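You operate a simulated robot arm through the tools that you are given. There is no shell and no other tool.

Carry out the task below with a simulated robot arm. There is one attempt and no reset: what you move stays moved.

Task
Put things in order on the top of the steel bench. At the end: the black clip from the top of the steel bench is on the gold brass plate; the beige block from the top of the steel bench is on the brown flat carton; the green tag (marked "PICKED") stands where the beige block stood; the blue tag (marked "HOLD") stands where the green tag stood; whatever was shut is shut again. Leave all else as you found it, and nothing knocked over. Set down upright: block.

Only the result counts: the job must be done as asked and must still hold three seconds after the hand-in. Knocking over, shifting, dropping, spilling or breaking anything else fails it.

Robot
A 6-joint arm with a two-finger parallel gripper, fixed in place. Base frame: the origin is on the floor under the middle of its stand, x ahead of it, y to its left, z up; the work surface is at about z = 0.88. Lengths are in m, angles in degrees, forces in N, time in s.
With the tool pointing down near the work surface it reaches from about 0.26 to 0.66 m from the base axis. Its first joint turns from -66.0 to 66.0 degrees. Payload 2.9 kg.
The TCP is the grasp point between the finger pads, 0.03 m short of the fingertips. In the tool frame z runs along the fingers and y along their closing line. Largest opening 0.11 m; finger width 0.02, thickness 0.01; the body of the gripper, 0.048 by 0.112 m, starts 0.055 m behind the TCP.
Orientation is told as [roll, pitch, yaw] about the base's x, y, z axes, in that order, counted from this pose: with the fingers straight down and closing along the base's y, the tool's x points along the base's -x, its y along +y and its z along -z.

Tools
- The arm moves only by the tool drive_tool. Its argument "commands" is text: rows parted by semicolons, each of 7 numbers parted by spaces: the shift along the tool's x, y, z in m, then the turn, a rotation vector about the tool's x, y, z in degrees, then the finger opening in m, from 0 to 0.11. In form: dx dy dz ax ay az jaw; .... A call has 1 to 20 rows; each row shifts and turns the commanded pose from where the row before left it, along the tool's axes as they then stand. Each row takes 0.2 s and may step no farther than 0.05 m and 8.6 degrees from the row before; otherwise, or with a gripper value out of range, the whole call is refused. A pose out of reach is approached as far as the arm can. The call stops where the force on the tool passes 40 N (or 10 N more than at its start, if that is more) or the arm is blocked; 0.2 s more then pass. The fingers move at their own pace (about 0.108 m/s each) and stop on an object; they squeeze with about 25 N. The grip force told is the motor's: it shows also when the fingers shut on nothing. Time passes only in rows, and 0.2 s behind the last, so rows that do not move let the fingers close. The reply holds the time, the measured pose of the TCP, the force on the tool along the base axes, the opening and the grip force, in the units named above and with some noise, with the torque about the TCP (base axes, N m) and any sound that the robot's microphone picked up.
- Cameras (640 x 400 px; columns grow to the right, rows downward): "scene" is fixed at [0.0705, 0.4231, 1.4065]; the picture's right is [-0.84, -0.54, 0.00], its down [-0.19, 0.29, -0.94] and it looks along [0.51, -0.79, -0.35] (base axes); focal length 330 px, centre (320, 200). "wrist" rides on the gripper at [0.072, 0.017, -0.103] in the tool frame; the picture's right is [-0.23, 0.97, 0.00], its down [-0.76, -0.18, -0.62] and it looks along [-0.61, -0.14, 0.78] (tool axes); focal length 222 px, centre (320, 200). There is no depth. A picture from a camera that has moved, and an enlarged one, comes with that camera's place and axes in the base frame and with its lens.
- get_image(camera): a new picture of that camera. The clock stands still meanwhile.
- inspect(camera, box): a new picture of the part [left, top, right, bottom] of that camera's present view, enlarged. The clock stands still meanwhile.
- close_job(): hands the job in; it is judged then, once.

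Nothing tells you positions but the pictures and the camera data. Unless the task says otherwise, let go and move clear before handing in.

The tools are called by a JSON object that holds its "api" and its "payload". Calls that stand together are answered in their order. drive_tool: Moves the arm, as the interface text tells. Its arguments: {"type":"object","properties":{"commands":{"type":"string"}},"required":["commands"]} The other tools are called the same way: get_image (camera) takes a picture; inspect (camera, box) takes an enlarged picture of a part of a camera's view; close_job () hands the job in.

At the start:

```text
t: 0.0
tool_pos: [0.2964, -0.2529, 1.2692]
orientation: [0.0, 0.1, 0.0]
ft_force: [0.5, 0.2, 0.4]
wrist_torque: [0.0, 0.0, 0.0]
grip_width: 0.1101
finger_force: 0.1
```

scene: 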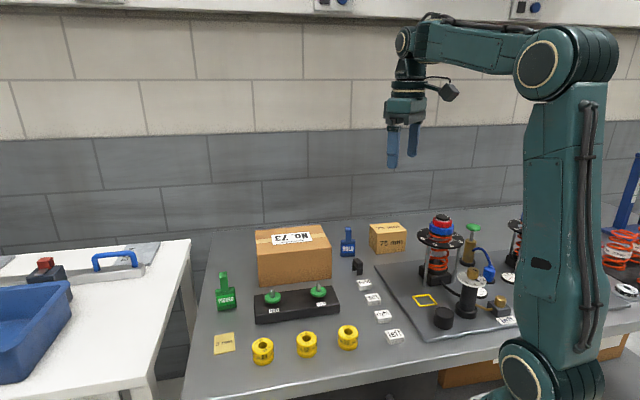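
wrist: 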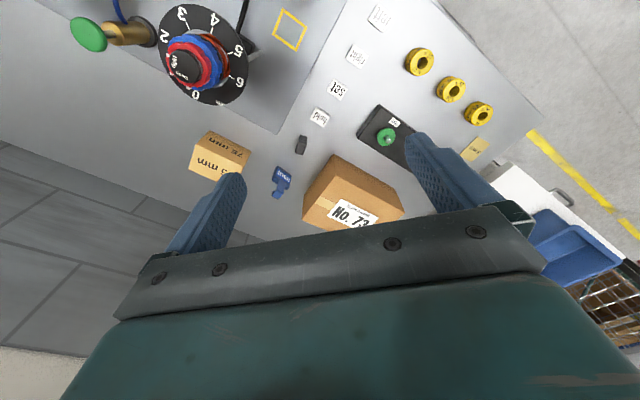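

I see the bench with a carton "No. 73", a beige/yellow "75 mm" block, green and blue tags, a small black clip and yellow rings. I'll enlarge parts of the scene to identify everything first.

{"api": "inspect", "payload": {"camera": "scene", "box": [190, 200, 420, 370]}}

{"api": "inspect", "payload": {"camera": "scene", "box": [370, 200, 640, 370]}}

{"api": "inspect", "payload": {"camera": "wrist", "box": [160, 80, 420, 240]}}

{"api": "inspect", "payload": {"camera": "wrist", "box": [340, 0, 560, 200]}}

```text
2.35 times, centred on (305, 285) of scene
camera zoom: at [0.0705, 0.4231, 1.4065], right [-0.84, -0.54, 0.0], down [-0.19, 0.29, -0.94], along [0.51, -0.79, -0.35], focal length 776 px, centre (355, 0)
```

zoom: 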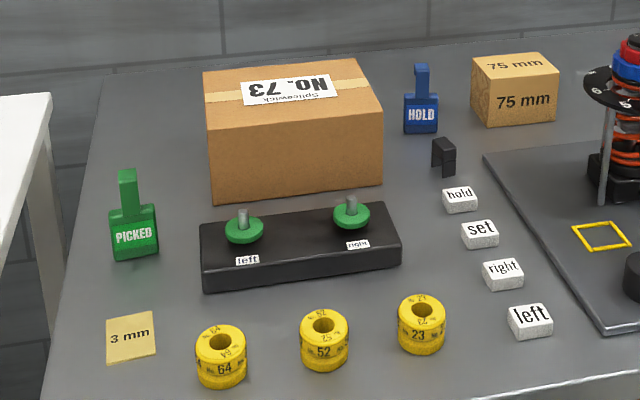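

```text
2.35 times, centred on (505, 285) of scene
camera zoom: at [0.0705, 0.4231, 1.4065], right [-0.84, -0.54, 0.0], down [-0.19, 0.29, -0.94], along [0.51, -0.79, -0.35], focal length 776 px, centre (-115, 0)
```

zoom: 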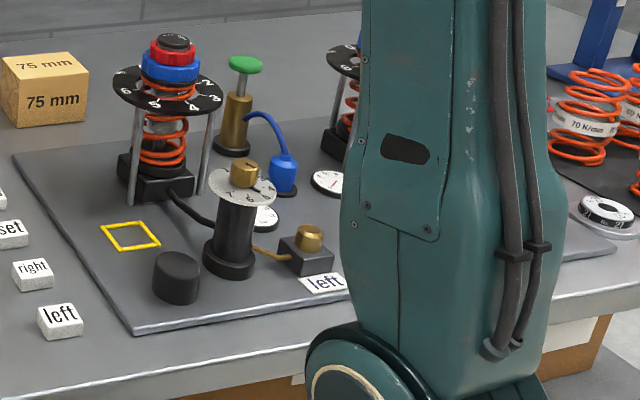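

```text
2.46 times, centred on (290, 160) of wrist
camera zoom: at [0.2226, -0.2352, 1.3708], right [0.23, 0.97, 0.0], down [0.76, -0.18, 0.62], along [0.61, -0.14, -0.78], focal length 547 px, centre (394, 298)
```

zoom: 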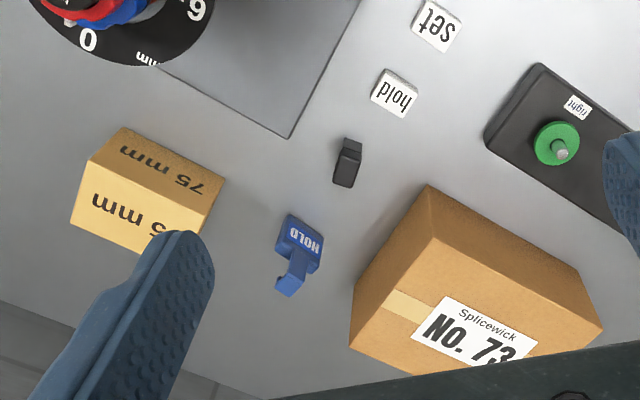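

```text
2.00 times, centred on (450, 100) of wrist
camera zoom: at [0.2226, -0.2352, 1.3708], right [0.23, 0.97, 0.0], down [0.76, -0.18, 0.62], along [0.61, -0.14, -0.78], focal length 444 px, centre (60, 400)
```

zoom: 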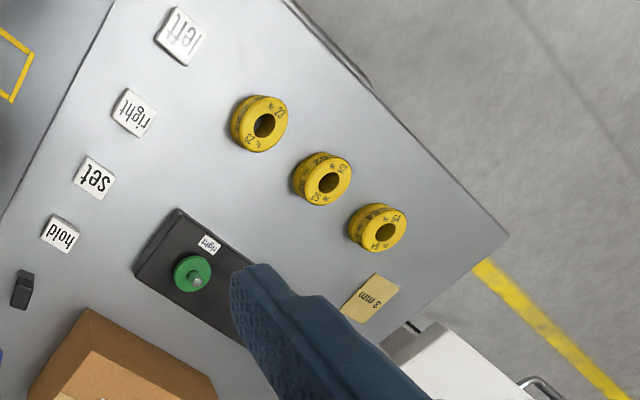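

The "75 mm" block, the "3 mm" plate and the "No. 73" carton look like the named items. I'll zoom in further to get their sizes and orientations.

{"api": "inspect", "payload": {"camera": "scene", "box": [330, 210, 420, 280]}}

{"api": "inspect", "payload": {"camera": "scene", "box": [200, 260, 290, 370]}}

{"api": "inspect", "payload": {"camera": "scene", "box": [240, 210, 350, 300]}}

{"api": "inspect", "payload": {"camera": "scene", "box": [560, 200, 640, 350]}}

{"api": "inspect", "payload": {"camera": "wrist", "box": [180, 120, 300, 210]}}

```text
5.71 times, centred on (375, 245) of scene
camera zoom: at [0.0705, 0.4231, 1.4065], right [-0.84, -0.54, 0.0], down [-0.19, 0.29, -0.94], along [0.51, -0.79, -0.35], focal length 1884 px, centre (6, -57)
```

zoom: 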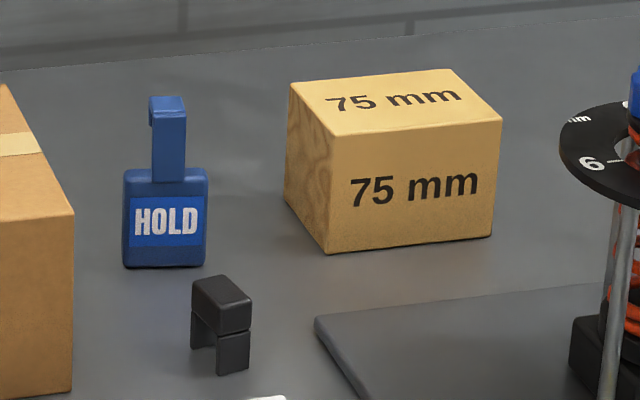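

```text
3.64 times, centred on (245, 315) of scene
camera zoom: at [0.0705, 0.4231, 1.4065], right [-0.84, -0.54, 0.0], down [-0.19, 0.29, -0.94], along [0.51, -0.79, -0.35], focal length 1199 px, centre (593, -218)
```

zoom: 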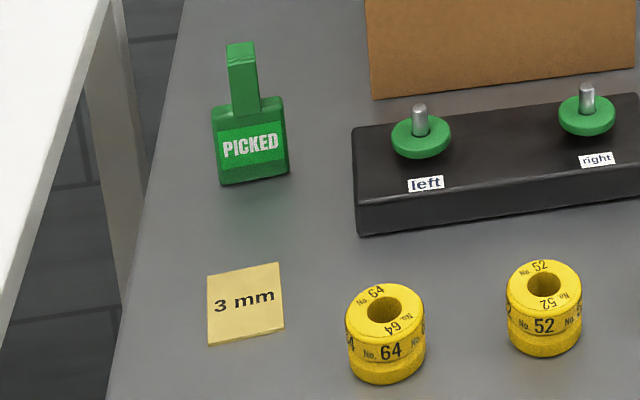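

```text
4.44 times, centred on (295, 255) of scene
camera zoom: at [0.0705, 0.4231, 1.4065], right [-0.84, -0.54, 0.0], down [-0.19, 0.29, -0.94], along [0.51, -0.79, -0.35], focal length 1466 px, centre (431, -44)
```

zoom: 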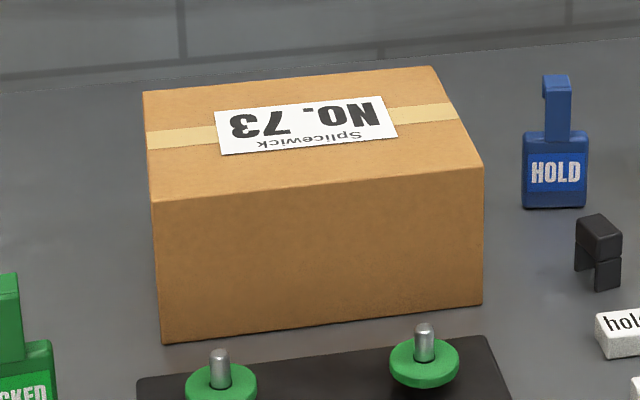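

```text
2.67 times, centred on (600, 275) of scene
camera zoom: at [0.0705, 0.4231, 1.4065], right [-0.84, -0.54, 0.0], down [-0.19, 0.29, -0.94], along [0.51, -0.79, -0.35], focal length 879 px, centre (-427, 0)
```

zoom: 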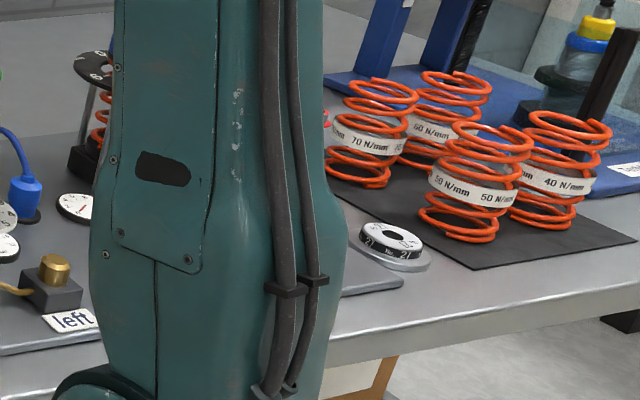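

```text
4.44 times, centred on (240, 165) of wrist
camera zoom: at [0.2226, -0.2352, 1.3708], right [0.23, 0.97, 0.0], down [0.76, -0.18, 0.62], along [0.61, -0.14, -0.78], focal length 987 px, centre (676, 356)
```

zoom: 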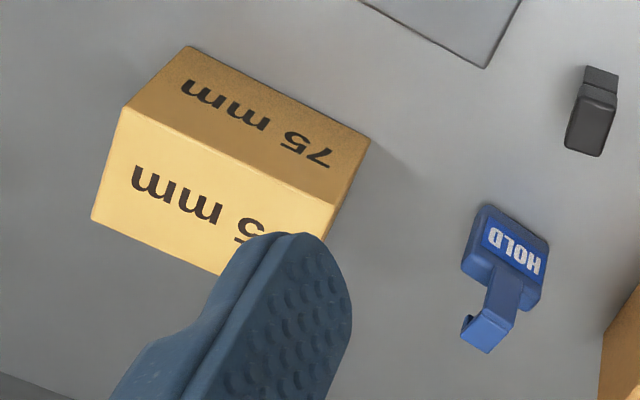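

Everything is laid out roughly on 45° lines: block about (0.412,-0.512), carton centre about (0.600,-0.247) with its top near z≈0.976, blue tag about (0.49,-0.39), green tag about (0.62,-0.01), clip about (0.427,-0.327), brass plate about (0.538,0.072). I'll move high above the block, yaw to 45° and look with the wrist camera.

{"api": "drive_tool", "payload": {"commands": "-0.0145 -0.0324 0.0074 0 0 0 0.11; -0.0145 -0.0324 0.0074 0 0 0 0.11; -0.0145 -0.0324 0.0074 0 0 0 0.11; -0.0145 -0.0324 0.0074 0 0 0 0.11; -0.0145 -0.0324 0.0074 0 0 0 0.11; -0.0145 -0.0324 0.0074 0 0 0 0.11; -0.0145 -0.0324 0.0074 0 0 0 0.11; -0.0145 -0.0324 0.0074 0 0 0 0.11; 0 0 0 0 0 -7.5 0.11; 0 0 0 0 0 -7.5 0.11; 0 0 0 0 0 -7.5 0.11; 0 0 0 0 0 -7.5 0.11; 0 0 0 0 0 -7.5 0.11; 0 0 0 0 0 -7.5 0.11; 0 0 0 0 0 0 0.11"}}

```text
t: 3.2
tool_pos: [0.3768, -0.4528, 1.1972]
orientation: [0.0, 0.1, 45.0]
ft_force: [0.6, 0.1, 0.5]
wrist_torque: [0.03, -0.01, 0.02]
grip_width: 0.1099
finger_force: 0.0
out of reach, approached as far as the arm can: row 6, 7, 8
```

The arm runs short of reach when high up (r≈0.59 at z≈1.2), so reach is greater lower down. I'll look from here.

{"api": "get_image", "payload": {"camera": "wrist"}}

{"api": "get_image", "payload": {"camera": "scene"}}

```text
taken
camera wrist: at [0.3136, -0.4943, 1.3009], right [-0.53, 0.85, 0.0], down [0.66, 0.41, 0.62], along [0.53, 0.33, -0.78], focal length 222 px, centre (320, 200)
```

wrist: 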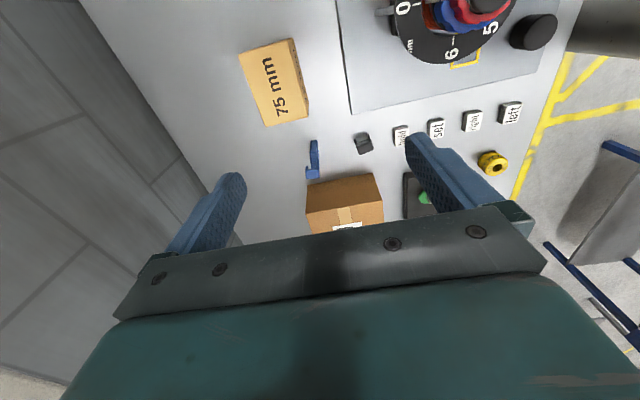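

```text
taken
```

scene: 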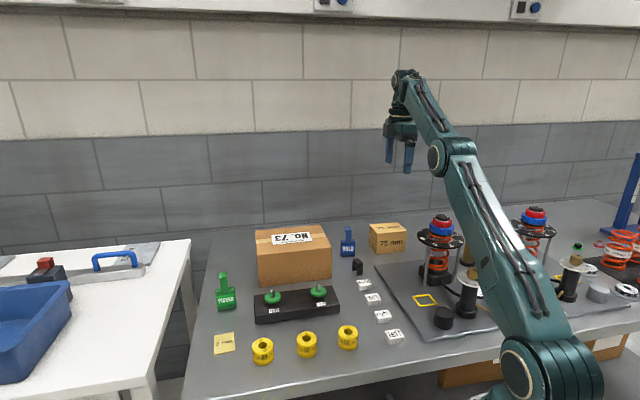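

The shoulder is low, so reach should grow as I go down. I'll descend in steps and see where it ends up.

{"api": "drive_tool", "payload": {"commands": "0 0 0.04 0 0 0 0.11; 0 0 0.04 0 0 0 0.11; 0 0 0.04 0 0 0 0.11; 0 0 0 0 0 0 0.11"}}

```text
t: 4.2
tool_pos: [0.3774, -0.4546, 1.079]
orientation: [-0.1, 0.0, 45.0]
ft_force: [1.3, -0.2, -0.7]
wrist_torque: [-0.04, -0.01, 0.02]
grip_width: 0.1099
finger_force: 0.1
```

{"api": "get_image", "payload": {"camera": "wrist"}}

{"api": "inspect", "payload": {"camera": "wrist", "box": [200, 0, 420, 200]}}

```text
taken
camera wrist: at [0.3133, -0.4939, 1.1809], right [-0.53, 0.85, 0.0], down [0.66, 0.41, 0.62], along [0.53, 0.33, -0.78], focal length 222 px, centre (320, 200)
```

wrist: 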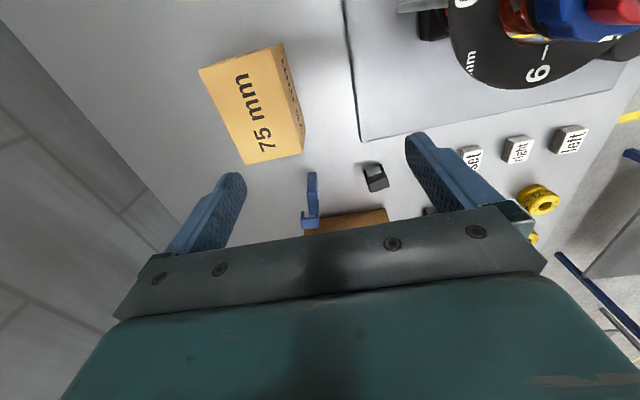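

```text
2.00 times, centred on (310, 100) of wrist
camera zoom: at [0.3133, -0.4939, 1.1809], right [-0.53, 0.85, 0.0], down [0.66, 0.41, 0.62], along [0.53, 0.33, -0.78], focal length 444 px, centre (340, 400)
```

zoom: 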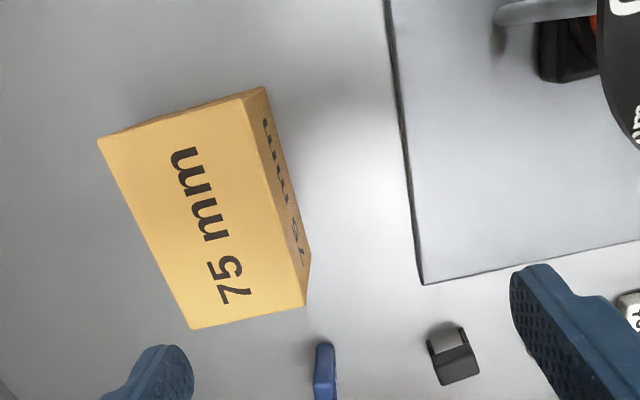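

The wrist view confirms the block: about 0.10 x 0.069 x 0.074, centred near (0.411,-0.511), yaw ~45°. I'll move over it at z≈1.03.

{"api": "drive_tool", "payload": {"commands": "0 0 0.02 0 0 0 0.11; 0.008 -0.032 0.015 0 0 0 0.11; 0.0081 -0.0316 0.015 0 0 0 0.11; 0 0 0 0 0 0 0.11"}}

{"api": "get_image", "payload": {"camera": "wrist"}}

{"api": "get_image", "payload": {"camera": "scene"}}

```text
t: 5.2
tool_pos: [0.4107, -0.5096, 1.0299]
orientation: [0.0, 0.0, 45.0]
ft_force: [-0.8, -0.1, 0.3]
wrist_torque: [0.0, 0.02, 0.01]
grip_width: 0.1099
finger_force: 0.0
```

```text
taken
camera wrist: at [0.3472, -0.549, 1.132], right [-0.53, 0.85, 0.0], down [0.66, 0.41, 0.62], along [0.53, 0.33, -0.78], focal length 222 px, centre (320, 200)
```

wrist: 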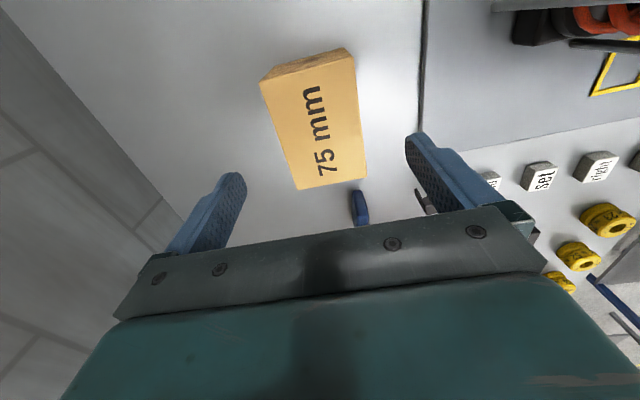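

```text
taken
```

scene: 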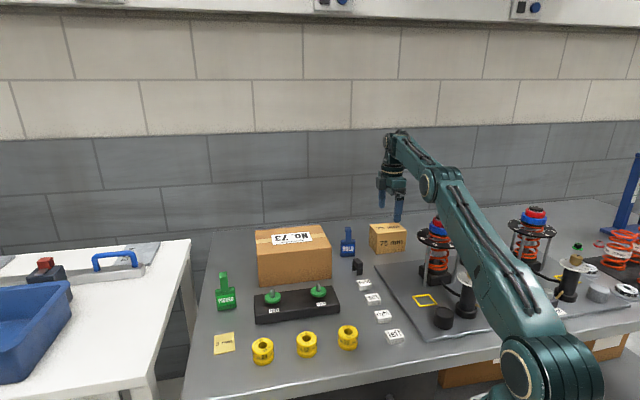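

TCP is over the block centre (estimated 0.410,-0.509). Descending to grip height z≈0.925.

{"api": "drive_tool", "payload": {"commands": "0 0 0.035 0 0 0 0.11; 0 0 0.035 0 0 0 0.11; 0 0 0.035 0 0 0 0.11; 0 0 0 0 0 0 0.11"}}

{"api": "get_image", "payload": {"camera": "wrist"}}

{"api": "inspect", "payload": {"camera": "scene", "box": [330, 100, 560, 300]}}

```text
t: 6.2
tool_pos: [0.4114, -0.5084, 0.9234]
orientation: [-0.1, 0.0, 45.0]
ft_force: [-0.4, 0.4, 0.7]
wrist_torque: [0.0, 0.01, 0.03]
grip_width: 0.1103
finger_force: 0.1
```

```text
taken
camera wrist: at [0.3476, -0.549, 1.0262], right [-0.53, 0.85, 0.0], down [0.66, 0.41, 0.62], along [0.53, 0.33, -0.78], focal length 222 px, centre (320, 200)
```

wrist: 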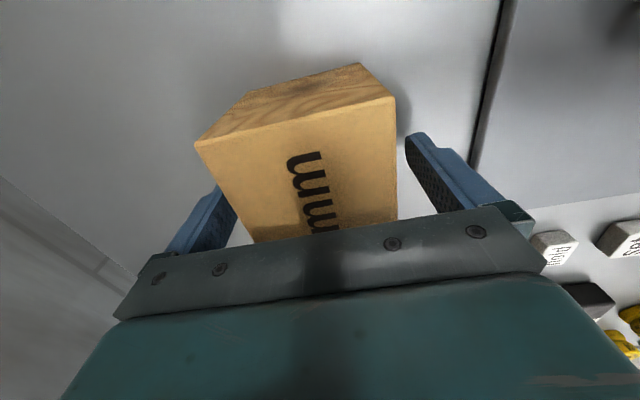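

```text
2.00 times, centred on (445, 200) of scene
camera zoom: at [0.0705, 0.4231, 1.4065], right [-0.84, -0.54, 0.0], down [-0.19, 0.29, -0.94], along [0.51, -0.79, -0.35], focal length 660 px, centre (70, 200)
```

zoom: 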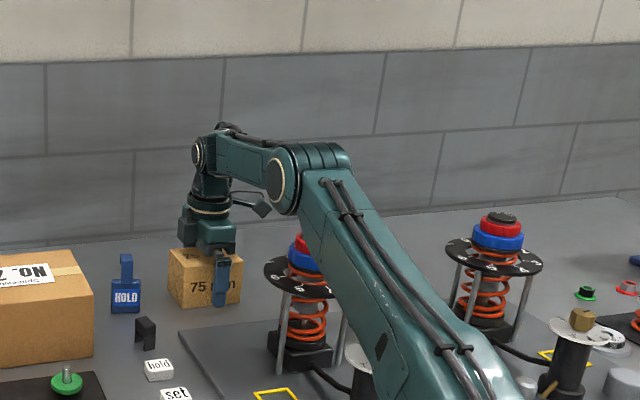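

Fingers straddle the block. Closing.

{"api": "drive_tool", "payload": {"commands": "0 0 0 0 0 0 0.08; 0 0 0 0 0 0 0.06; 0 0 0 0 0 0 0.05; 0 0 0 0 0 0 0.05"}}

```text
t: 7.2
tool_pos: [0.4119, -0.5087, 0.924]
orientation: [-0.1, 0.0, 45.0]
ft_force: [-0.2, 1.2, -0.2]
wrist_torque: [0.02, 0.06, -0.03]
grip_width: 0.07
finger_force: 25.0
```

Gripped at 0.07 m. Lifting and checking.

{"api": "drive_tool", "payload": {"commands": "0 0 -0.02 0 0 0 0.05; 0 0 -0.04 0 0 0 0.05; 0 0 -0.04 0 0 0 0.05; 0 0 0 0 0 0 0.05"}}

{"api": "get_image", "payload": {"camera": "scene"}}

```text
t: 8.2
tool_pos: [0.4087, -0.5111, 1.0233]
orientation: [0.1, 0.0, 45.0]
ft_force: [-0.6, -1.1, -2.9]
wrist_torque: [0.0, 0.04, 0.0]
grip_width: 0.0697
finger_force: 24.9
```

```text
taken
```

scene: 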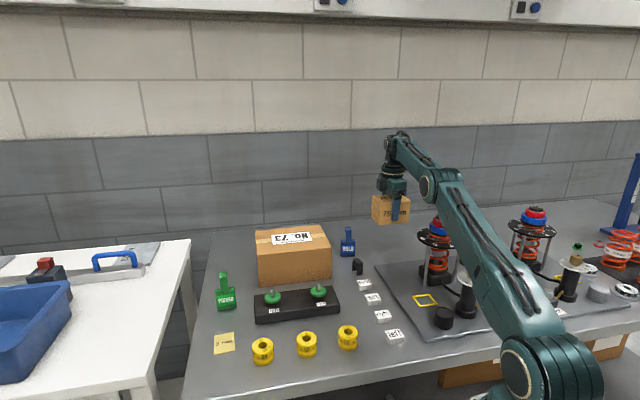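

Block is held about 0.1 m up. Now I'll go inward, around the blue tag, then over the carton.

{"api": "drive_tool", "payload": {"commands": "-0.0236 0.0185 -0.0192 0 0 0 0.05; -0.0236 0.0185 -0.0192 0 0 0 0.05; -0.0236 0.0185 -0.0192 0 0 0 0.05; -0.0236 0.0185 -0.0192 0 0 0 0.05; -0.0236 0.0185 -0.0192 0 0 0 0.05; -0.0333 -0.0041 0.01 0 0 0 0.05; -0.0333 -0.0041 0.01 0 0 0 0.05; -0.0333 -0.0041 0.01 0 0 0 0.05; -0.0333 -0.0041 0.01 0 0 0 0.05; -0.0333 -0.0041 0.01 0 0 0 0.05; -0.0333 -0.0041 0.01 0 0 0 0.05; 0 0 0 0 0 0 0.05"}}

{"api": "get_image", "payload": {"camera": "scene"}}

{"api": "get_image", "payload": {"camera": "wrist"}}

```text
t: 10.8
tool_pos: [0.5889, -0.2389, 1.0599]
orientation: [0.0, 0.0, 45.0]
ft_force: [-0.8, 0.7, -2.3]
wrist_torque: [0.0, 0.03, 0.0]
grip_width: 0.07
finger_force: 24.8
```

```text
taken
```

scene: 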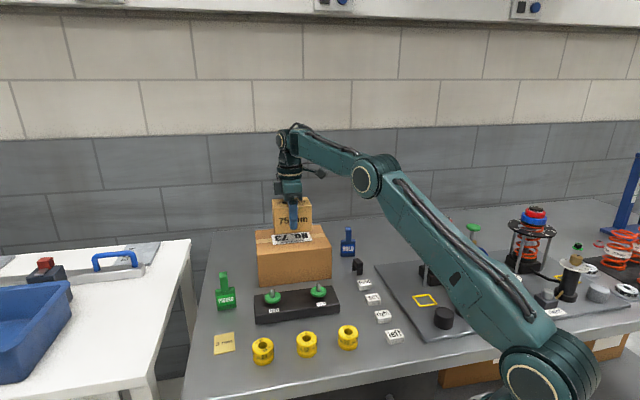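

```text
taken
camera wrist: at [0.5257, -0.2775, 1.1625], right [-0.53, 0.85, 0.0], down [0.66, 0.41, 0.62], along [0.53, 0.33, -0.78], focal length 222 px, centre (320, 200)
```

wrist: 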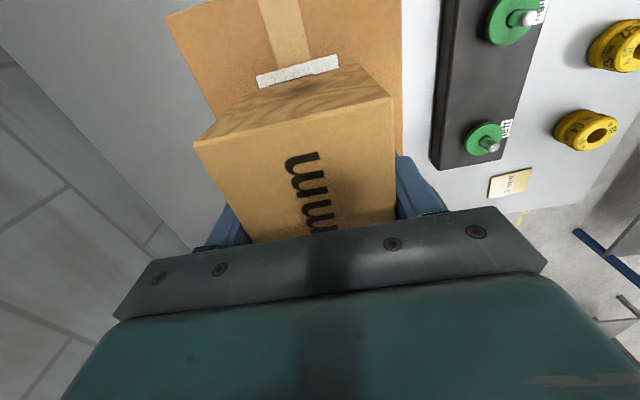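

Block is centred over the carton. Lowering gently.

{"api": "drive_tool", "payload": {"commands": "0 0 0.015 0 0 0 0.05; 0 0 0.012 0 0 0 0.05; 0 0 0.005 0 0 0 0.05; 0 0 0 0 0 0 0.05"}}

{"api": "inspect", "payload": {"camera": "scene", "box": [240, 180, 350, 290]}}

```text
t: 11.8
tool_pos: [0.5873, -0.2366, 1.0267]
orientation: [0.0, 0.1, 45.1]
ft_force: [0.4, 0.0, -2.3]
wrist_torque: [-0.04, -0.01, -0.02]
grip_width: 0.0701
finger_force: 25.3
```

```text
3.64 times, centred on (295, 235) of scene
camera zoom: at [0.0705, 0.4231, 1.4065], right [-0.84, -0.54, 0.0], down [-0.19, 0.29, -0.94], along [0.51, -0.79, -0.35], focal length 1199 px, centre (411, 73)
```

zoom: 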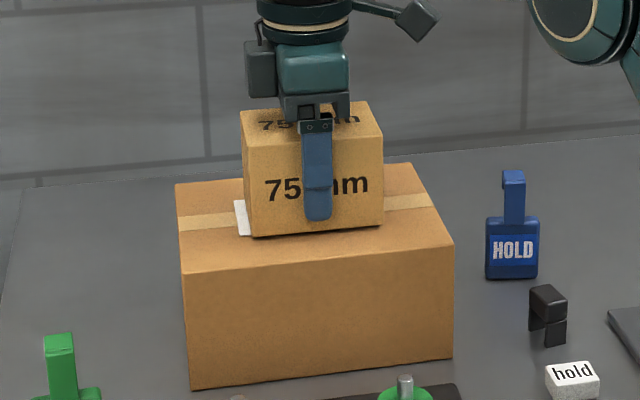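

{"api": "drive_tool", "payload": {"commands": "0 0 0.002 0 0 0 0.05; 0 0 0.002 0 0 0 0.05; 0 0 0 0 0 0 0.05"}}

```text
t: 12.6
tool_pos: [0.5872, -0.2382, 1.0235]
orientation: [-0.1, 0.1, 45.0]
ft_force: [-1.2, -0.4, 2.6]
wrist_torque: [-0.1, 0.32, 0.07]
grip_width: 0.0697
finger_force: 25.0
```

Contact has been made (force reversed to +2.6 N). Opening the fingers here, modestly at first.

{"api": "drive_tool", "payload": {"commands": "0 0 0 0 0 0 0.08; 0 0 0 0 0 0 0.1; 0 0 0 0 0 0 0.1"}}

{"api": "inspect", "payload": {"camera": "scene", "box": [240, 180, 350, 290]}}

{"api": "get_image", "payload": {"camera": "wrist"}}

```text
t: 13.4
tool_pos: [0.5886, -0.2384, 1.0227]
orientation: [-0.1, -0.1, 45.0]
ft_force: [0.7, 0.6, -0.3]
wrist_torque: [-0.02, 0.0, 0.01]
grip_width: 0.1
finger_force: 0.1
```

```text
3.64 times, centred on (295, 235) of scene
camera zoom: at [0.0705, 0.4231, 1.4065], right [-0.84, -0.54, 0.0], down [-0.19, 0.29, -0.94], along [0.51, -0.79, -0.35], focal length 1199 px, centre (411, 73)
```

zoom: 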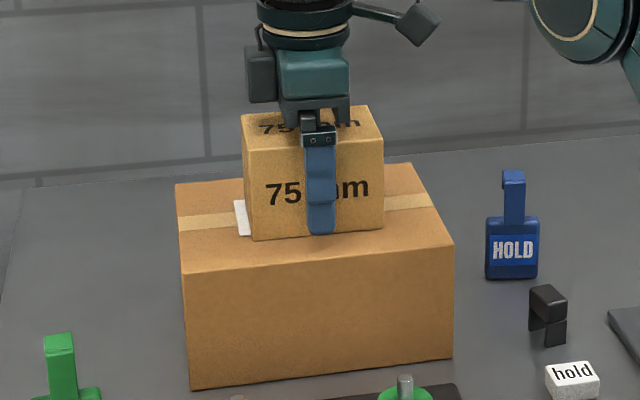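

```text
taken
camera wrist: at [0.5242, -0.278, 1.1255], right [-0.53, 0.85, 0.0], down [0.66, 0.41, 0.62], along [0.53, 0.33, -0.78], focal length 222 px, centre (320, 200)
```

wrist: 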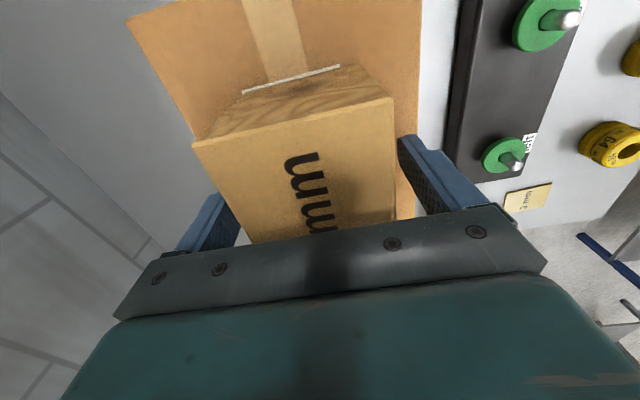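

The block stands upright on the carton and is released. Raising straight up and clear.

{"api": "drive_tool", "payload": {"commands": "0 0 -0.02 0 0 0 0.105; 0 0 -0.03 0 0 0 0.105; 0 0 -0.03 0 0 0 0.105; -0.0201 0.0314 -0.0028 0 0 0 0.11; -0.0201 0.0314 -0.0028 0 0 0 0.11; -0.0201 0.0314 -0.0028 0 0 0 0.11; -0.0201 0.0314 -0.0028 0 0 0 0.11; -0.0201 0.0314 -0.0028 0 0 0 0.11; -0.0201 0.0314 -0.0028 0 0 0 0.11; 0 0 0 0 0 0 0.11"}}

{"api": "get_image", "payload": {"camera": "scene"}}

{"api": "get_image", "payload": {"camera": "wrist"}}

```text
t: 15.6
tool_pos: [0.5395, -0.0185, 1.1234]
orientation: [-0.1, 0.0, 45.0]
ft_force: [-0.5, -0.4, -0.1]
wrist_torque: [0.01, -0.02, 0.0]
grip_width: 0.1099
finger_force: 0.0
```

```text
taken
```

scene: 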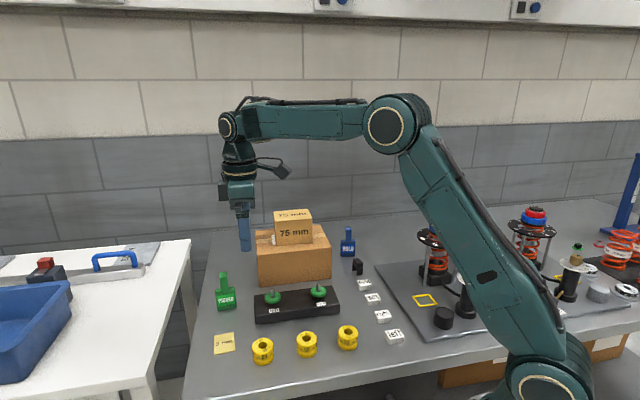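

```text
taken
camera wrist: at [0.4756, -0.0583, 1.2249], right [-0.53, 0.85, 0.0], down [0.66, 0.41, 0.62], along [0.53, 0.33, -0.78], focal length 222 px, centre (320, 200)
```

wrist: 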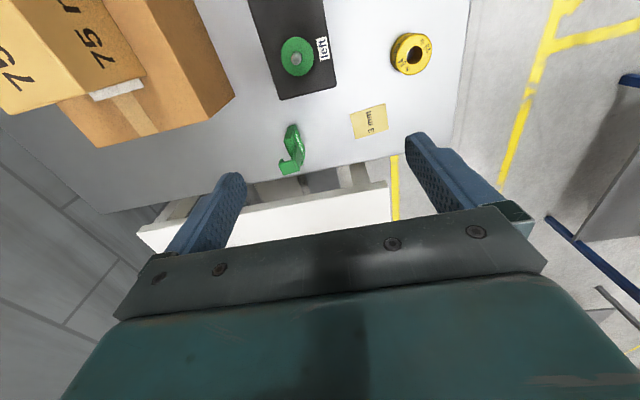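

The block sits well on the carton. Next is the green tag; I'll yaw to -45° so the fingers close across the tag's width, then look at it.

{"api": "drive_tool", "payload": {"commands": "0 0 0 0 0 7.5 0.11; 0 0 0 0 0 7.5 0.11; 0 0 0 0 0 7.5 0.11; 0 0 0 0 0 7.5 0.11; 0 0 0 0 0 7.5 0.11; 0 0 0 0 0 7.5 0.11; 0 0 0 0 0 7.5 0.11; 0 0 0 0 0 7.5 0.11; 0 0 0 0 0 7.5 0.11; 0 0 0 0 0 7.5 0.11; 0 0 0 0 0 7.5 0.11; 0 0 0 0 0 7.5 0.11; 0 0 0 0 0 0 0.11"}}

{"api": "get_image", "payload": {"camera": "wrist"}}

{"api": "inspect", "payload": {"camera": "scene", "box": [200, 260, 250, 320]}}

```text
t: 18.4
tool_pos: [0.5398, -0.0193, 1.1198]
orientation: [0.0, 0.0, -45.1]
ft_force: [0.1, 0.0, 0.0]
wrist_torque: [0.01, 0.0, -0.03]
grip_width: 0.11
finger_force: 0.0
```

```text
taken
camera wrist: at [0.5003, 0.0431, 1.2227], right [0.85, 0.53, 0.0], down [0.41, -0.66, 0.62], along [0.33, -0.53, -0.78], focal length 222 px, centre (320, 200)
```

wrist: 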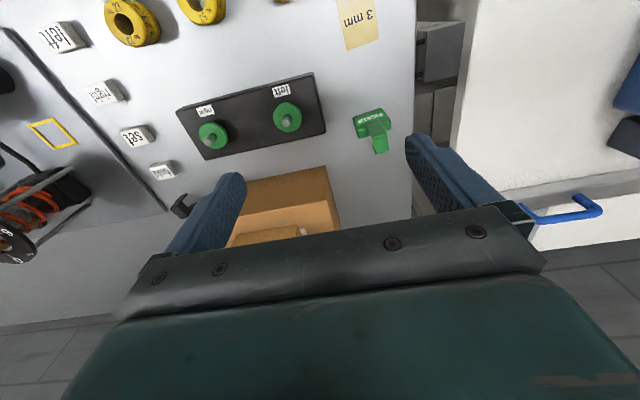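

```text
6.67 times, centred on (225, 290) of scene
camera zoom: at [0.0705, 0.4231, 1.4065], right [-0.84, -0.54, 0.0], down [-0.19, 0.29, -0.94], along [0.51, -0.79, -0.35], focal length 2198 px, centre (953, -400)
```

zoom: 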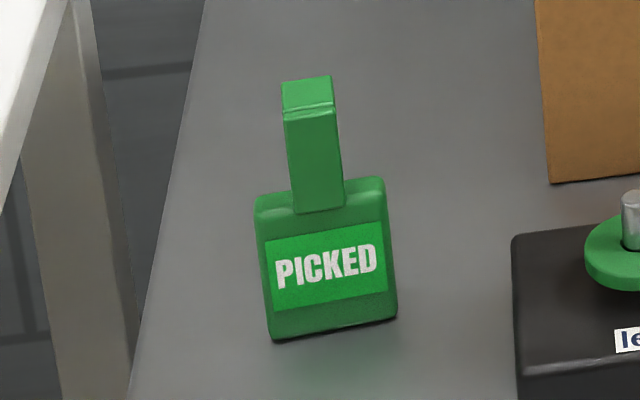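

{"api": "inspect", "payload": {"camera": "wrist", "box": [320, 80, 420, 170]}}

{"api": "inspect", "payload": {"camera": "wrist", "box": [300, 0, 420, 80]}}

```text
4.44 times, centred on (370, 125) of wrist
camera zoom: at [0.5003, 0.0431, 1.2227], right [0.85, 0.53, 0.0], down [0.41, -0.66, 0.62], along [0.33, -0.53, -0.78], focal length 987 px, centre (98, 533)
```

zoom: 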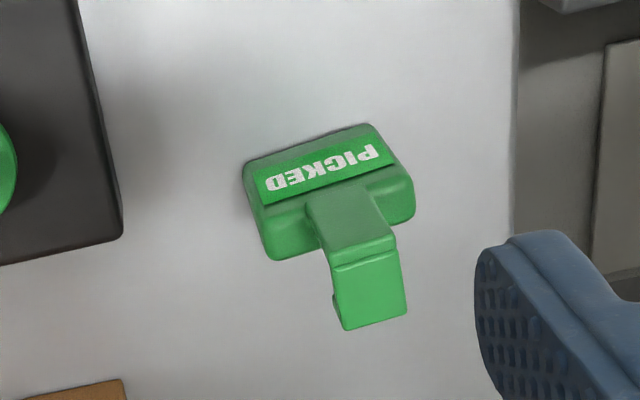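

```text
5.00 times, centred on (360, 40) of wrist
camera zoom: at [0.5003, 0.0431, 1.2227], right [0.85, 0.53, 0.0], down [0.41, -0.66, 0.62], along [0.33, -0.53, -0.78], focal length 1111 px, centre (120, 1000)
```

zoom: 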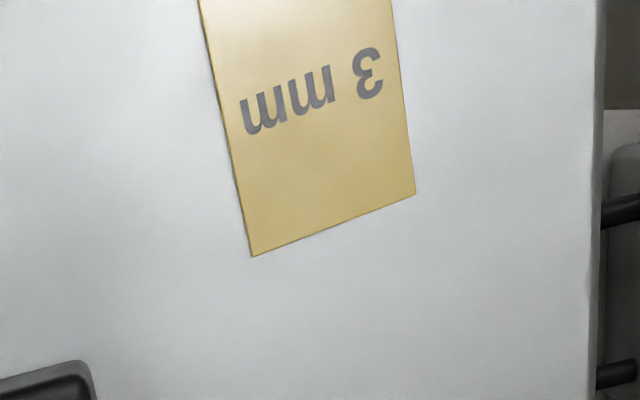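

Green tag: body ~0.043 wide, ~0.013 thick, hook to the rear, centre about (0.6225,-0.0148), face line at ~49.5°. I'll align yaw to -40.5° and move above it, staying high, then re-check.

{"api": "drive_tool", "payload": {"commands": "0 0 0 0 0 -4.5 0.09; -0.03 0.0286 0.02 0 0 0 0.09; -0.03 0.0285 0.02 0 0 0 0.09; 0 0 0 0 0 0 0.09"}}

{"api": "get_image", "payload": {"camera": "wrist"}}

{"api": "inspect", "payload": {"camera": "wrist", "box": [250, 90, 410, 220]}}

```text
t: 19.4
tool_pos: [0.6218, -0.0143, 1.0807]
orientation: [0.0, -0.1, -40.5]
ft_force: [-0.6, 0.3, -0.7]
wrist_torque: [0.02, 0.04, 0.0]
grip_width: 0.09
finger_force: 0.0
```

```text
taken
camera wrist: at [0.5773, 0.0453, 1.1826], right [0.81, 0.59, 0.0], down [0.46, -0.63, 0.62], along [0.37, -0.5, -0.78], focal length 222 px, centre (320, 200)
```

wrist: 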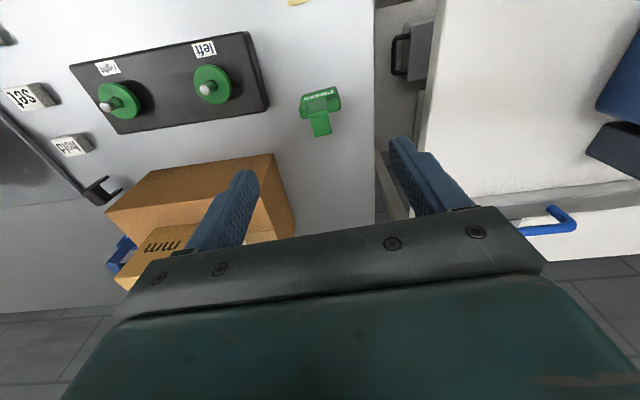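

```text
3.08 times, centred on (330, 155) of wrist
camera zoom: at [0.5773, 0.0453, 1.1826], right [0.81, 0.59, 0.0], down [0.46, -0.63, 0.62], along [0.37, -0.5, -0.78], focal length 684 px, centre (289, 338)
```

zoom: 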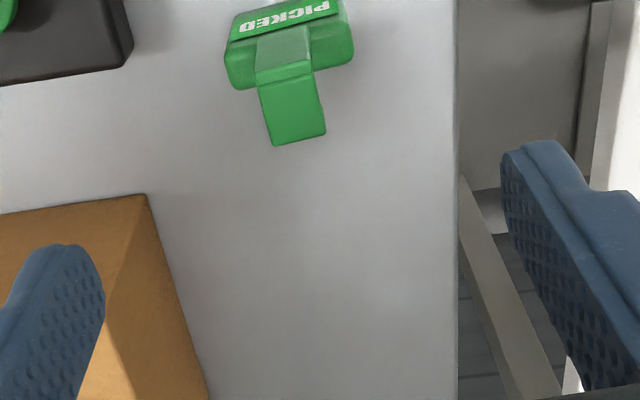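

Lateral alignment is within 1 mm. The black base's corner is close to where a wide-open finger would go, so I'll narrow the opening to 0.064 and descend partway.

{"api": "drive_tool", "payload": {"commands": "0.002 0 0 0 0 0 0.064; 0 0 0.03 0 0 0 0.064; 0 0 0.035 0 0 0 0.064; 0 0 0 0 0 0 0.064"}}

{"api": "get_image", "payload": {"camera": "wrist"}}

{"api": "inspect", "payload": {"camera": "scene", "box": [190, 210, 280, 320]}}

```text
t: 20.4
tool_pos: [0.6214, -0.0138, 1.0162]
orientation: [0.0, 0.0, -40.5]
ft_force: [-1.1, -0.9, -0.3]
wrist_torque: [0.0, -0.01, -0.02]
grip_width: 0.0642
finger_force: 0.1
```

```text
taken
camera wrist: at [0.5768, 0.0455, 1.1181], right [0.81, 0.59, 0.0], down [0.46, -0.63, 0.62], along [0.37, -0.5, -0.78], focal length 222 px, centre (320, 200)
```

wrist: 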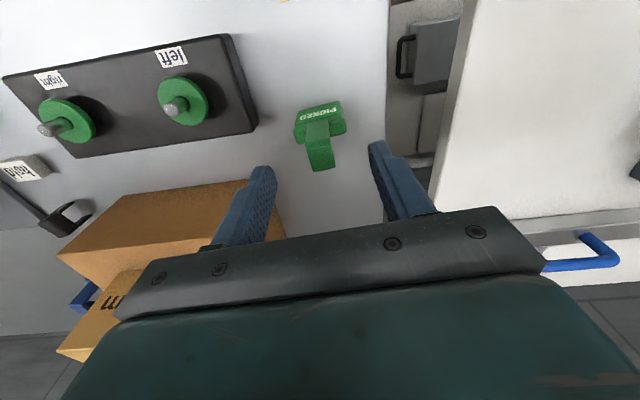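

```text
3.64 times, centred on (235, 265) of scene
camera zoom: at [0.0705, 0.4231, 1.4065], right [-0.84, -0.54, 0.0], down [-0.19, 0.29, -0.94], along [0.51, -0.79, -0.35], focal length 1199 px, centre (629, -36)
```

zoom: 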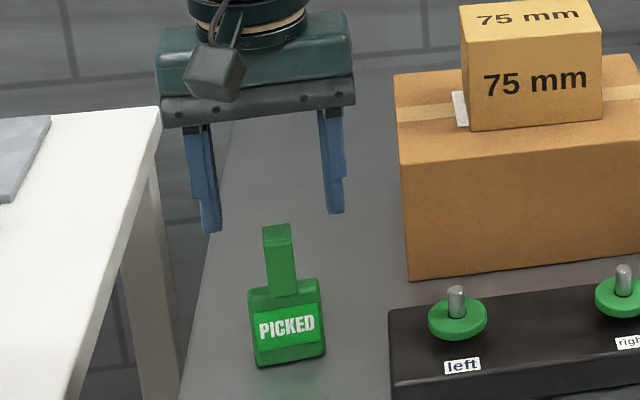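

Aligned. Descending to z≈0.928 around the tag body.

{"api": "drive_tool", "payload": {"commands": "0 0 0.03 0 0 0 0.064; 0 0 0.03 0 0 0 0.064; 0 0 0.027 0 0 0 0.064; 0 0 0 0 0 0 0.064"}}

{"api": "get_image", "payload": {"camera": "wrist"}}

{"api": "inspect", "payload": {"camera": "scene", "box": [190, 210, 280, 320]}}

```text
t: 21.4
tool_pos: [0.6206, -0.0133, 0.9262]
orientation: [0.0, 0.0, -40.4]
ft_force: [0.0, 0.6, 0.1]
wrist_torque: [0.0, -0.01, 0.01]
grip_width: 0.0641
finger_force: 0.1
```

```text
taken
camera wrist: at [0.5759, 0.0459, 1.0297], right [0.81, 0.59, 0.0], down [0.46, -0.63, 0.62], along [0.37, -0.5, -0.78], focal length 222 px, centre (320, 200)
```

wrist: 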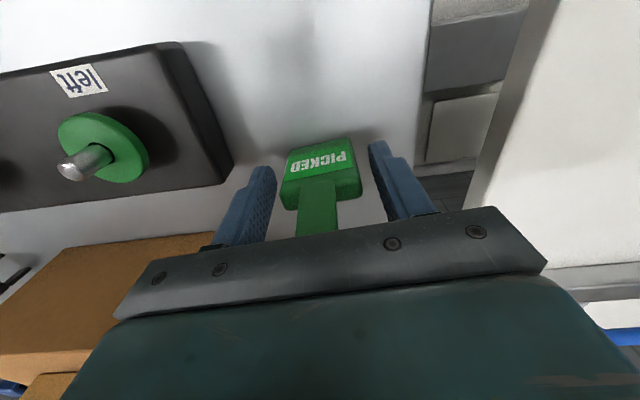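

```text
3.64 times, centred on (235, 265) of scene
camera zoom: at [0.0705, 0.4231, 1.4065], right [-0.84, -0.54, 0.0], down [-0.19, 0.29, -0.94], along [0.51, -0.79, -0.35], focal length 1199 px, centre (629, -36)
```

zoom: 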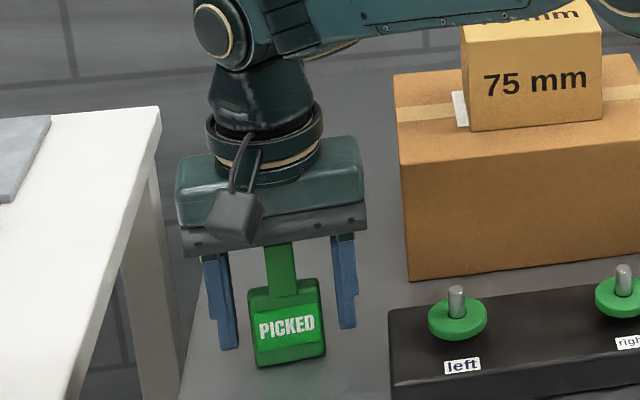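

TCP is centred on the tag body. Closing gently.

{"api": "drive_tool", "payload": {"commands": "0 0 0 0 0 0 0.052; 0 0 0 0 0 0 0.044; 0 0 0 0 0 0 0.034; 0 0 0 0 0 0 0.03; 0 0 0 0 0 0 0.03"}}

{"api": "get_image", "payload": {"camera": "wrist"}}

```text
t: 22.6
tool_pos: [0.6202, -0.0129, 0.9271]
orientation: [0.1, 0.0, -40.5]
ft_force: [0.3, 1.1, -0.3]
wrist_torque: [0.01, -0.02, 0.01]
grip_width: 0.0453
finger_force: 25.0
```

```text
taken
camera wrist: at [0.5759, 0.0458, 1.0301], right [0.81, 0.59, 0.0], down [0.46, -0.63, 0.62], along [0.37, -0.5, -0.78], focal length 222 px, centre (320, 200)
```

wrist: 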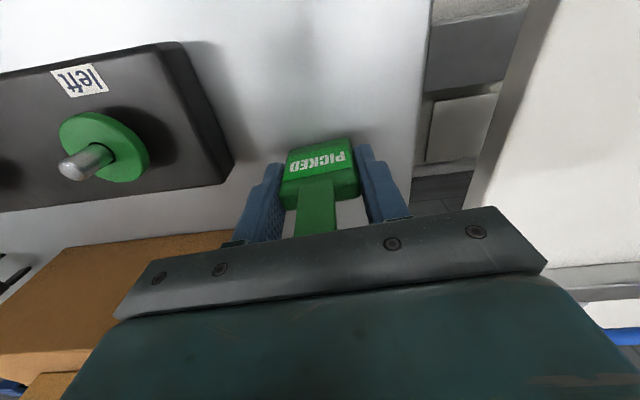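

Held (0.0453 m). Lifting straight up and checking.

{"api": "drive_tool", "payload": {"commands": "0 0 -0.02 0 0 0 0.03; 0 0 -0.04 0 0 0 0.03; 0 0 -0.05 0 0 0 0.03; 0 0 0 0 0 0 0.03"}}

{"api": "inspect", "payload": {"camera": "scene", "box": [190, 180, 290, 320]}}

{"api": "get_image", "payload": {"camera": "wrist"}}

```text
t: 23.6
tool_pos: [0.6219, -0.0105, 1.0396]
orientation: [0.0, 0.0, -40.4]
ft_force: [0.9, -0.7, 0.4]
wrist_torque: [-0.01, -0.04, 0.02]
grip_width: 0.0451
finger_force: 25.2
```

```text
2.86 times, centred on (240, 250) of scene
camera zoom: at [0.0705, 0.4231, 1.4065], right [-0.84, -0.54, 0.0], down [-0.19, 0.29, -0.94], along [0.51, -0.79, -0.35], focal length 942 px, centre (549, 57)
```

zoom: 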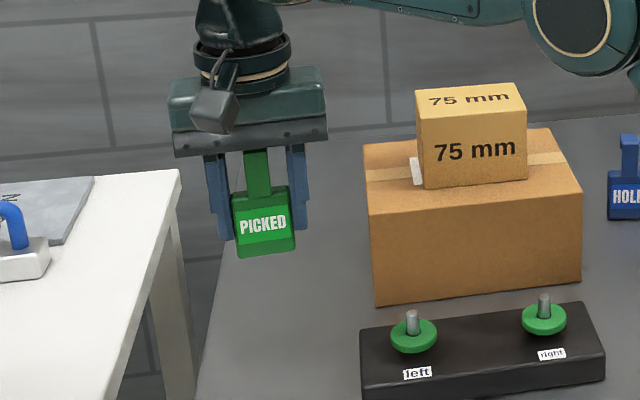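

```text
taken
camera wrist: at [0.5772, 0.0483, 1.1433], right [0.81, 0.59, 0.0], down [0.46, -0.63, 0.62], along [0.37, -0.5, -0.78], focal length 222 px, centre (320, 200)
```

wrist: 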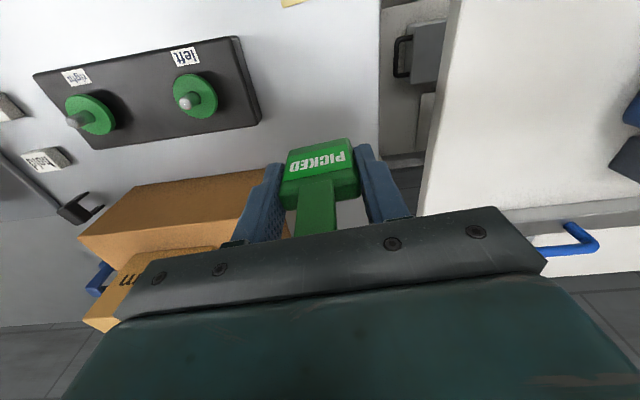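

Tag held upright. Carrying it around inside the carton toward the block's old spot.

{"api": "drive_tool", "payload": {"commands": "0.0191 -0.0316 -0.0125 0 0 0 0.03; 0.0191 -0.0316 -0.0125 0 0 0 0.03; 0.0191 -0.0316 -0.0125 0 0 0 0.03; 0.0191 -0.0316 -0.0125 0 0 0 0.03; -0.0156 -0.0367 0 0 0 0 0.03; -0.0156 -0.0367 0 0 0 0 0.03; -0.0156 -0.0367 0 0 0 0 0.03; -0.0156 -0.0367 0 0 0 0 0.03; -0.0156 -0.0367 0 0 0 0 0.03; -0.0175 -0.0297 0 0 0 0 0.03; -0.0175 -0.0297 0 0 0 0 0.03; -0.0175 -0.0297 0 0 0 0 0.03; -0.0175 -0.0297 0 0 0 0 0.03; -0.0175 -0.0297 0 0 0 0 0.03; 0 0 0 0 0 0 0.03"}}

{"api": "get_image", "payload": {"camera": "scene"}}

{"api": "get_image", "payload": {"camera": "wrist"}}

```text
t: 26.8
tool_pos: [0.3905, -0.4223, 1.0881]
orientation: [0.1, 0.0, -40.6]
ft_force: [0.9, -1.4, -1.2]
wrist_torque: [0.0, 0.0, -0.01]
grip_width: 0.045
finger_force: 25.3
```

```text
taken
```

scene: 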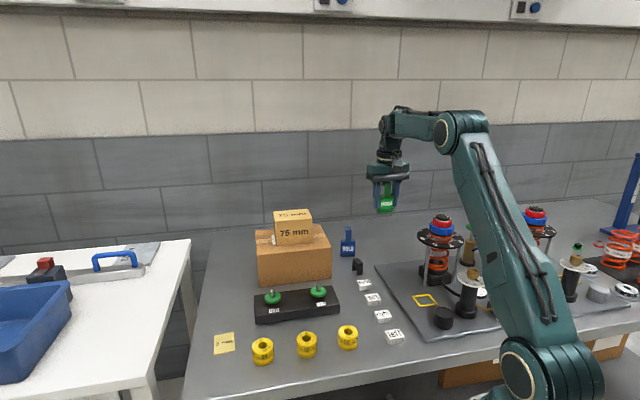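

```text
taken
camera wrist: at [0.3472, -0.3628, 1.1907], right [0.81, 0.59, 0.0], down [0.46, -0.63, 0.62], along [0.37, -0.5, -0.78], focal length 222 px, centre (320, 200)
```

wrist: 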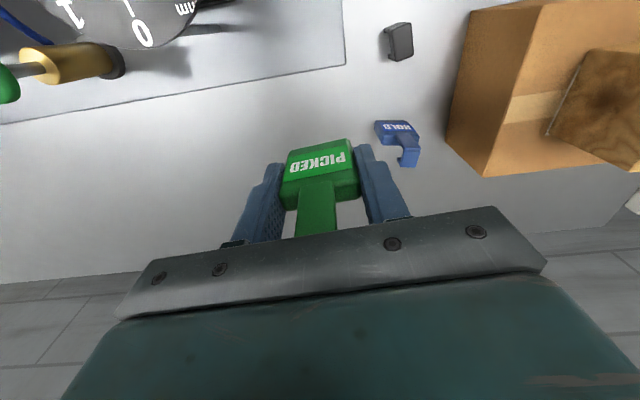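

Good. I'll use this view to also measure the blue tag and clip.

{"api": "inspect", "payload": {"camera": "wrist", "box": [360, 10, 440, 180]}}

{"api": "inspect", "payload": {"camera": "wrist", "box": [350, 100, 450, 180]}}

{"api": "inspect", "payload": {"camera": "wrist", "box": [360, 10, 440, 80]}}

```text
2.35 times, centred on (400, 95) of wrist
camera zoom: at [0.3472, -0.3628, 1.1907], right [0.81, 0.59, 0.0], down [0.46, -0.63, 0.62], along [0.37, -0.5, -0.78], focal length 523 px, centre (132, 447)
```

zoom: 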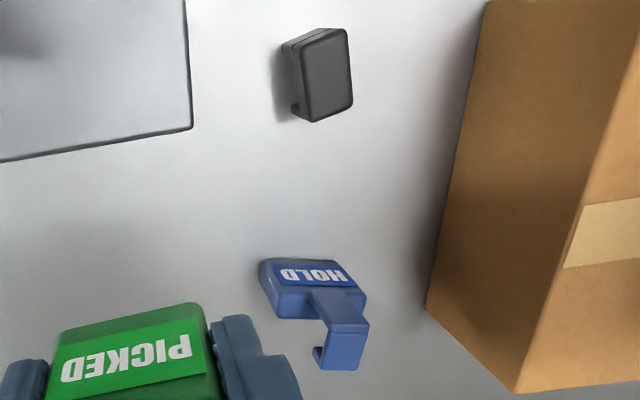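

```text
5.00 times, centred on (400, 140) of wrist
camera zoom: at [0.3472, -0.3628, 1.1907], right [0.81, 0.59, 0.0], down [0.46, -0.63, 0.62], along [0.37, -0.5, -0.78], focal length 1111 px, centre (-80, 500)
```

zoom: 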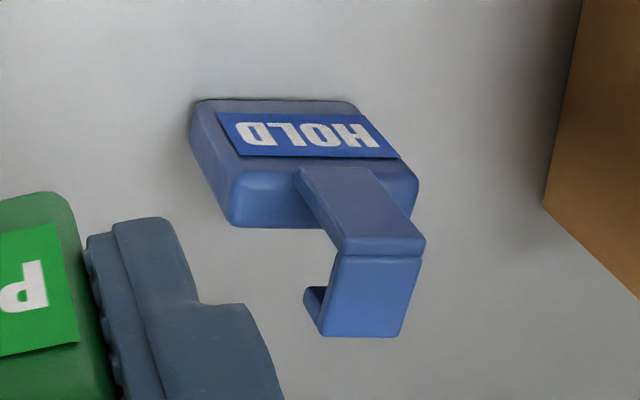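

```text
5.71 times, centred on (400, 45) of wrist
camera zoom: at [0.3472, -0.3628, 1.1907], right [0.81, 0.59, 0.0], down [0.46, -0.63, 0.62], along [0.37, -0.5, -0.78], focal length 1269 px, centre (-137, 1086)
```

zoom: 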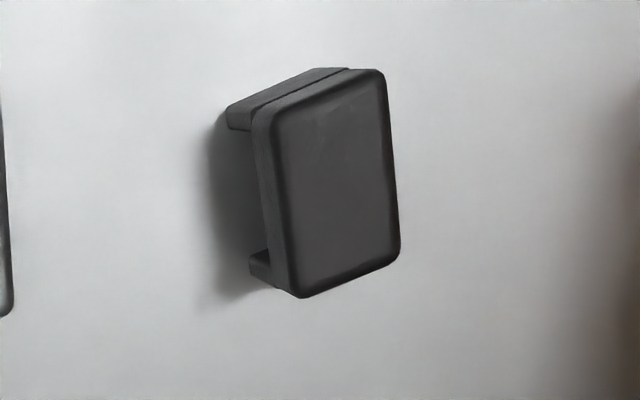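

Blue tag: centre about (0.494,-0.3965), face line ~38°. Clip: about 0.030 x 0.018, centre (0.425,-0.326), long axis about -33°. Now I'll move the green tag over the block's old spot.

{"api": "drive_tool", "payload": {"commands": "-0.0232 -0.0181 0.0293 0 0 0 0.03; -0.0232 -0.0181 0.0293 0 0 0 0.03; -0.0233 -0.018 0.0293 0 0 0 0.03; 0 0 0 0 0 0 0.03"}}

{"api": "get_image", "payload": {"camera": "wrist"}}

{"api": "inspect", "payload": {"camera": "scene", "box": [330, 130, 450, 280]}}

```text
t: 27.8
tool_pos: [0.4068, -0.5079, 1.0]
orientation: [-0.1, 0.0, -40.5]
ft_force: [-0.2, -0.5, -0.4]
wrist_torque: [-0.02, 0.01, -0.03]
grip_width: 0.045
finger_force: 25.3
```

```text
taken
camera wrist: at [0.362, -0.4484, 1.1028], right [0.81, 0.59, 0.0], down [0.46, -0.63, 0.62], along [0.37, -0.5, -0.78], focal length 222 px, centre (320, 200)
```

wrist: 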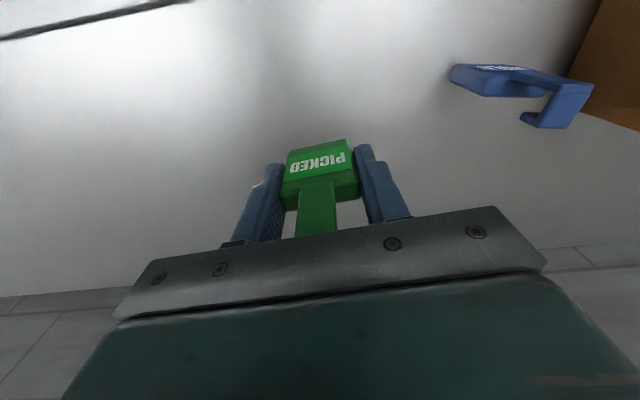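

```text
2.67 times, centred on (390, 205) of scene
camera zoom: at [0.0705, 0.4231, 1.4065], right [-0.84, -0.54, 0.0], down [-0.19, 0.29, -0.94], along [0.51, -0.79, -0.35], focal length 879 px, centre (133, 187)
```

zoom: 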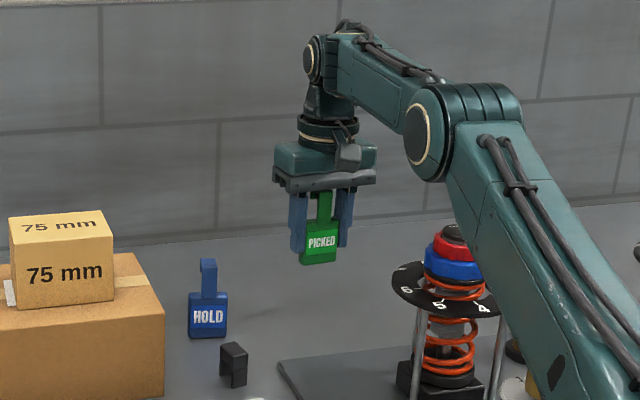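

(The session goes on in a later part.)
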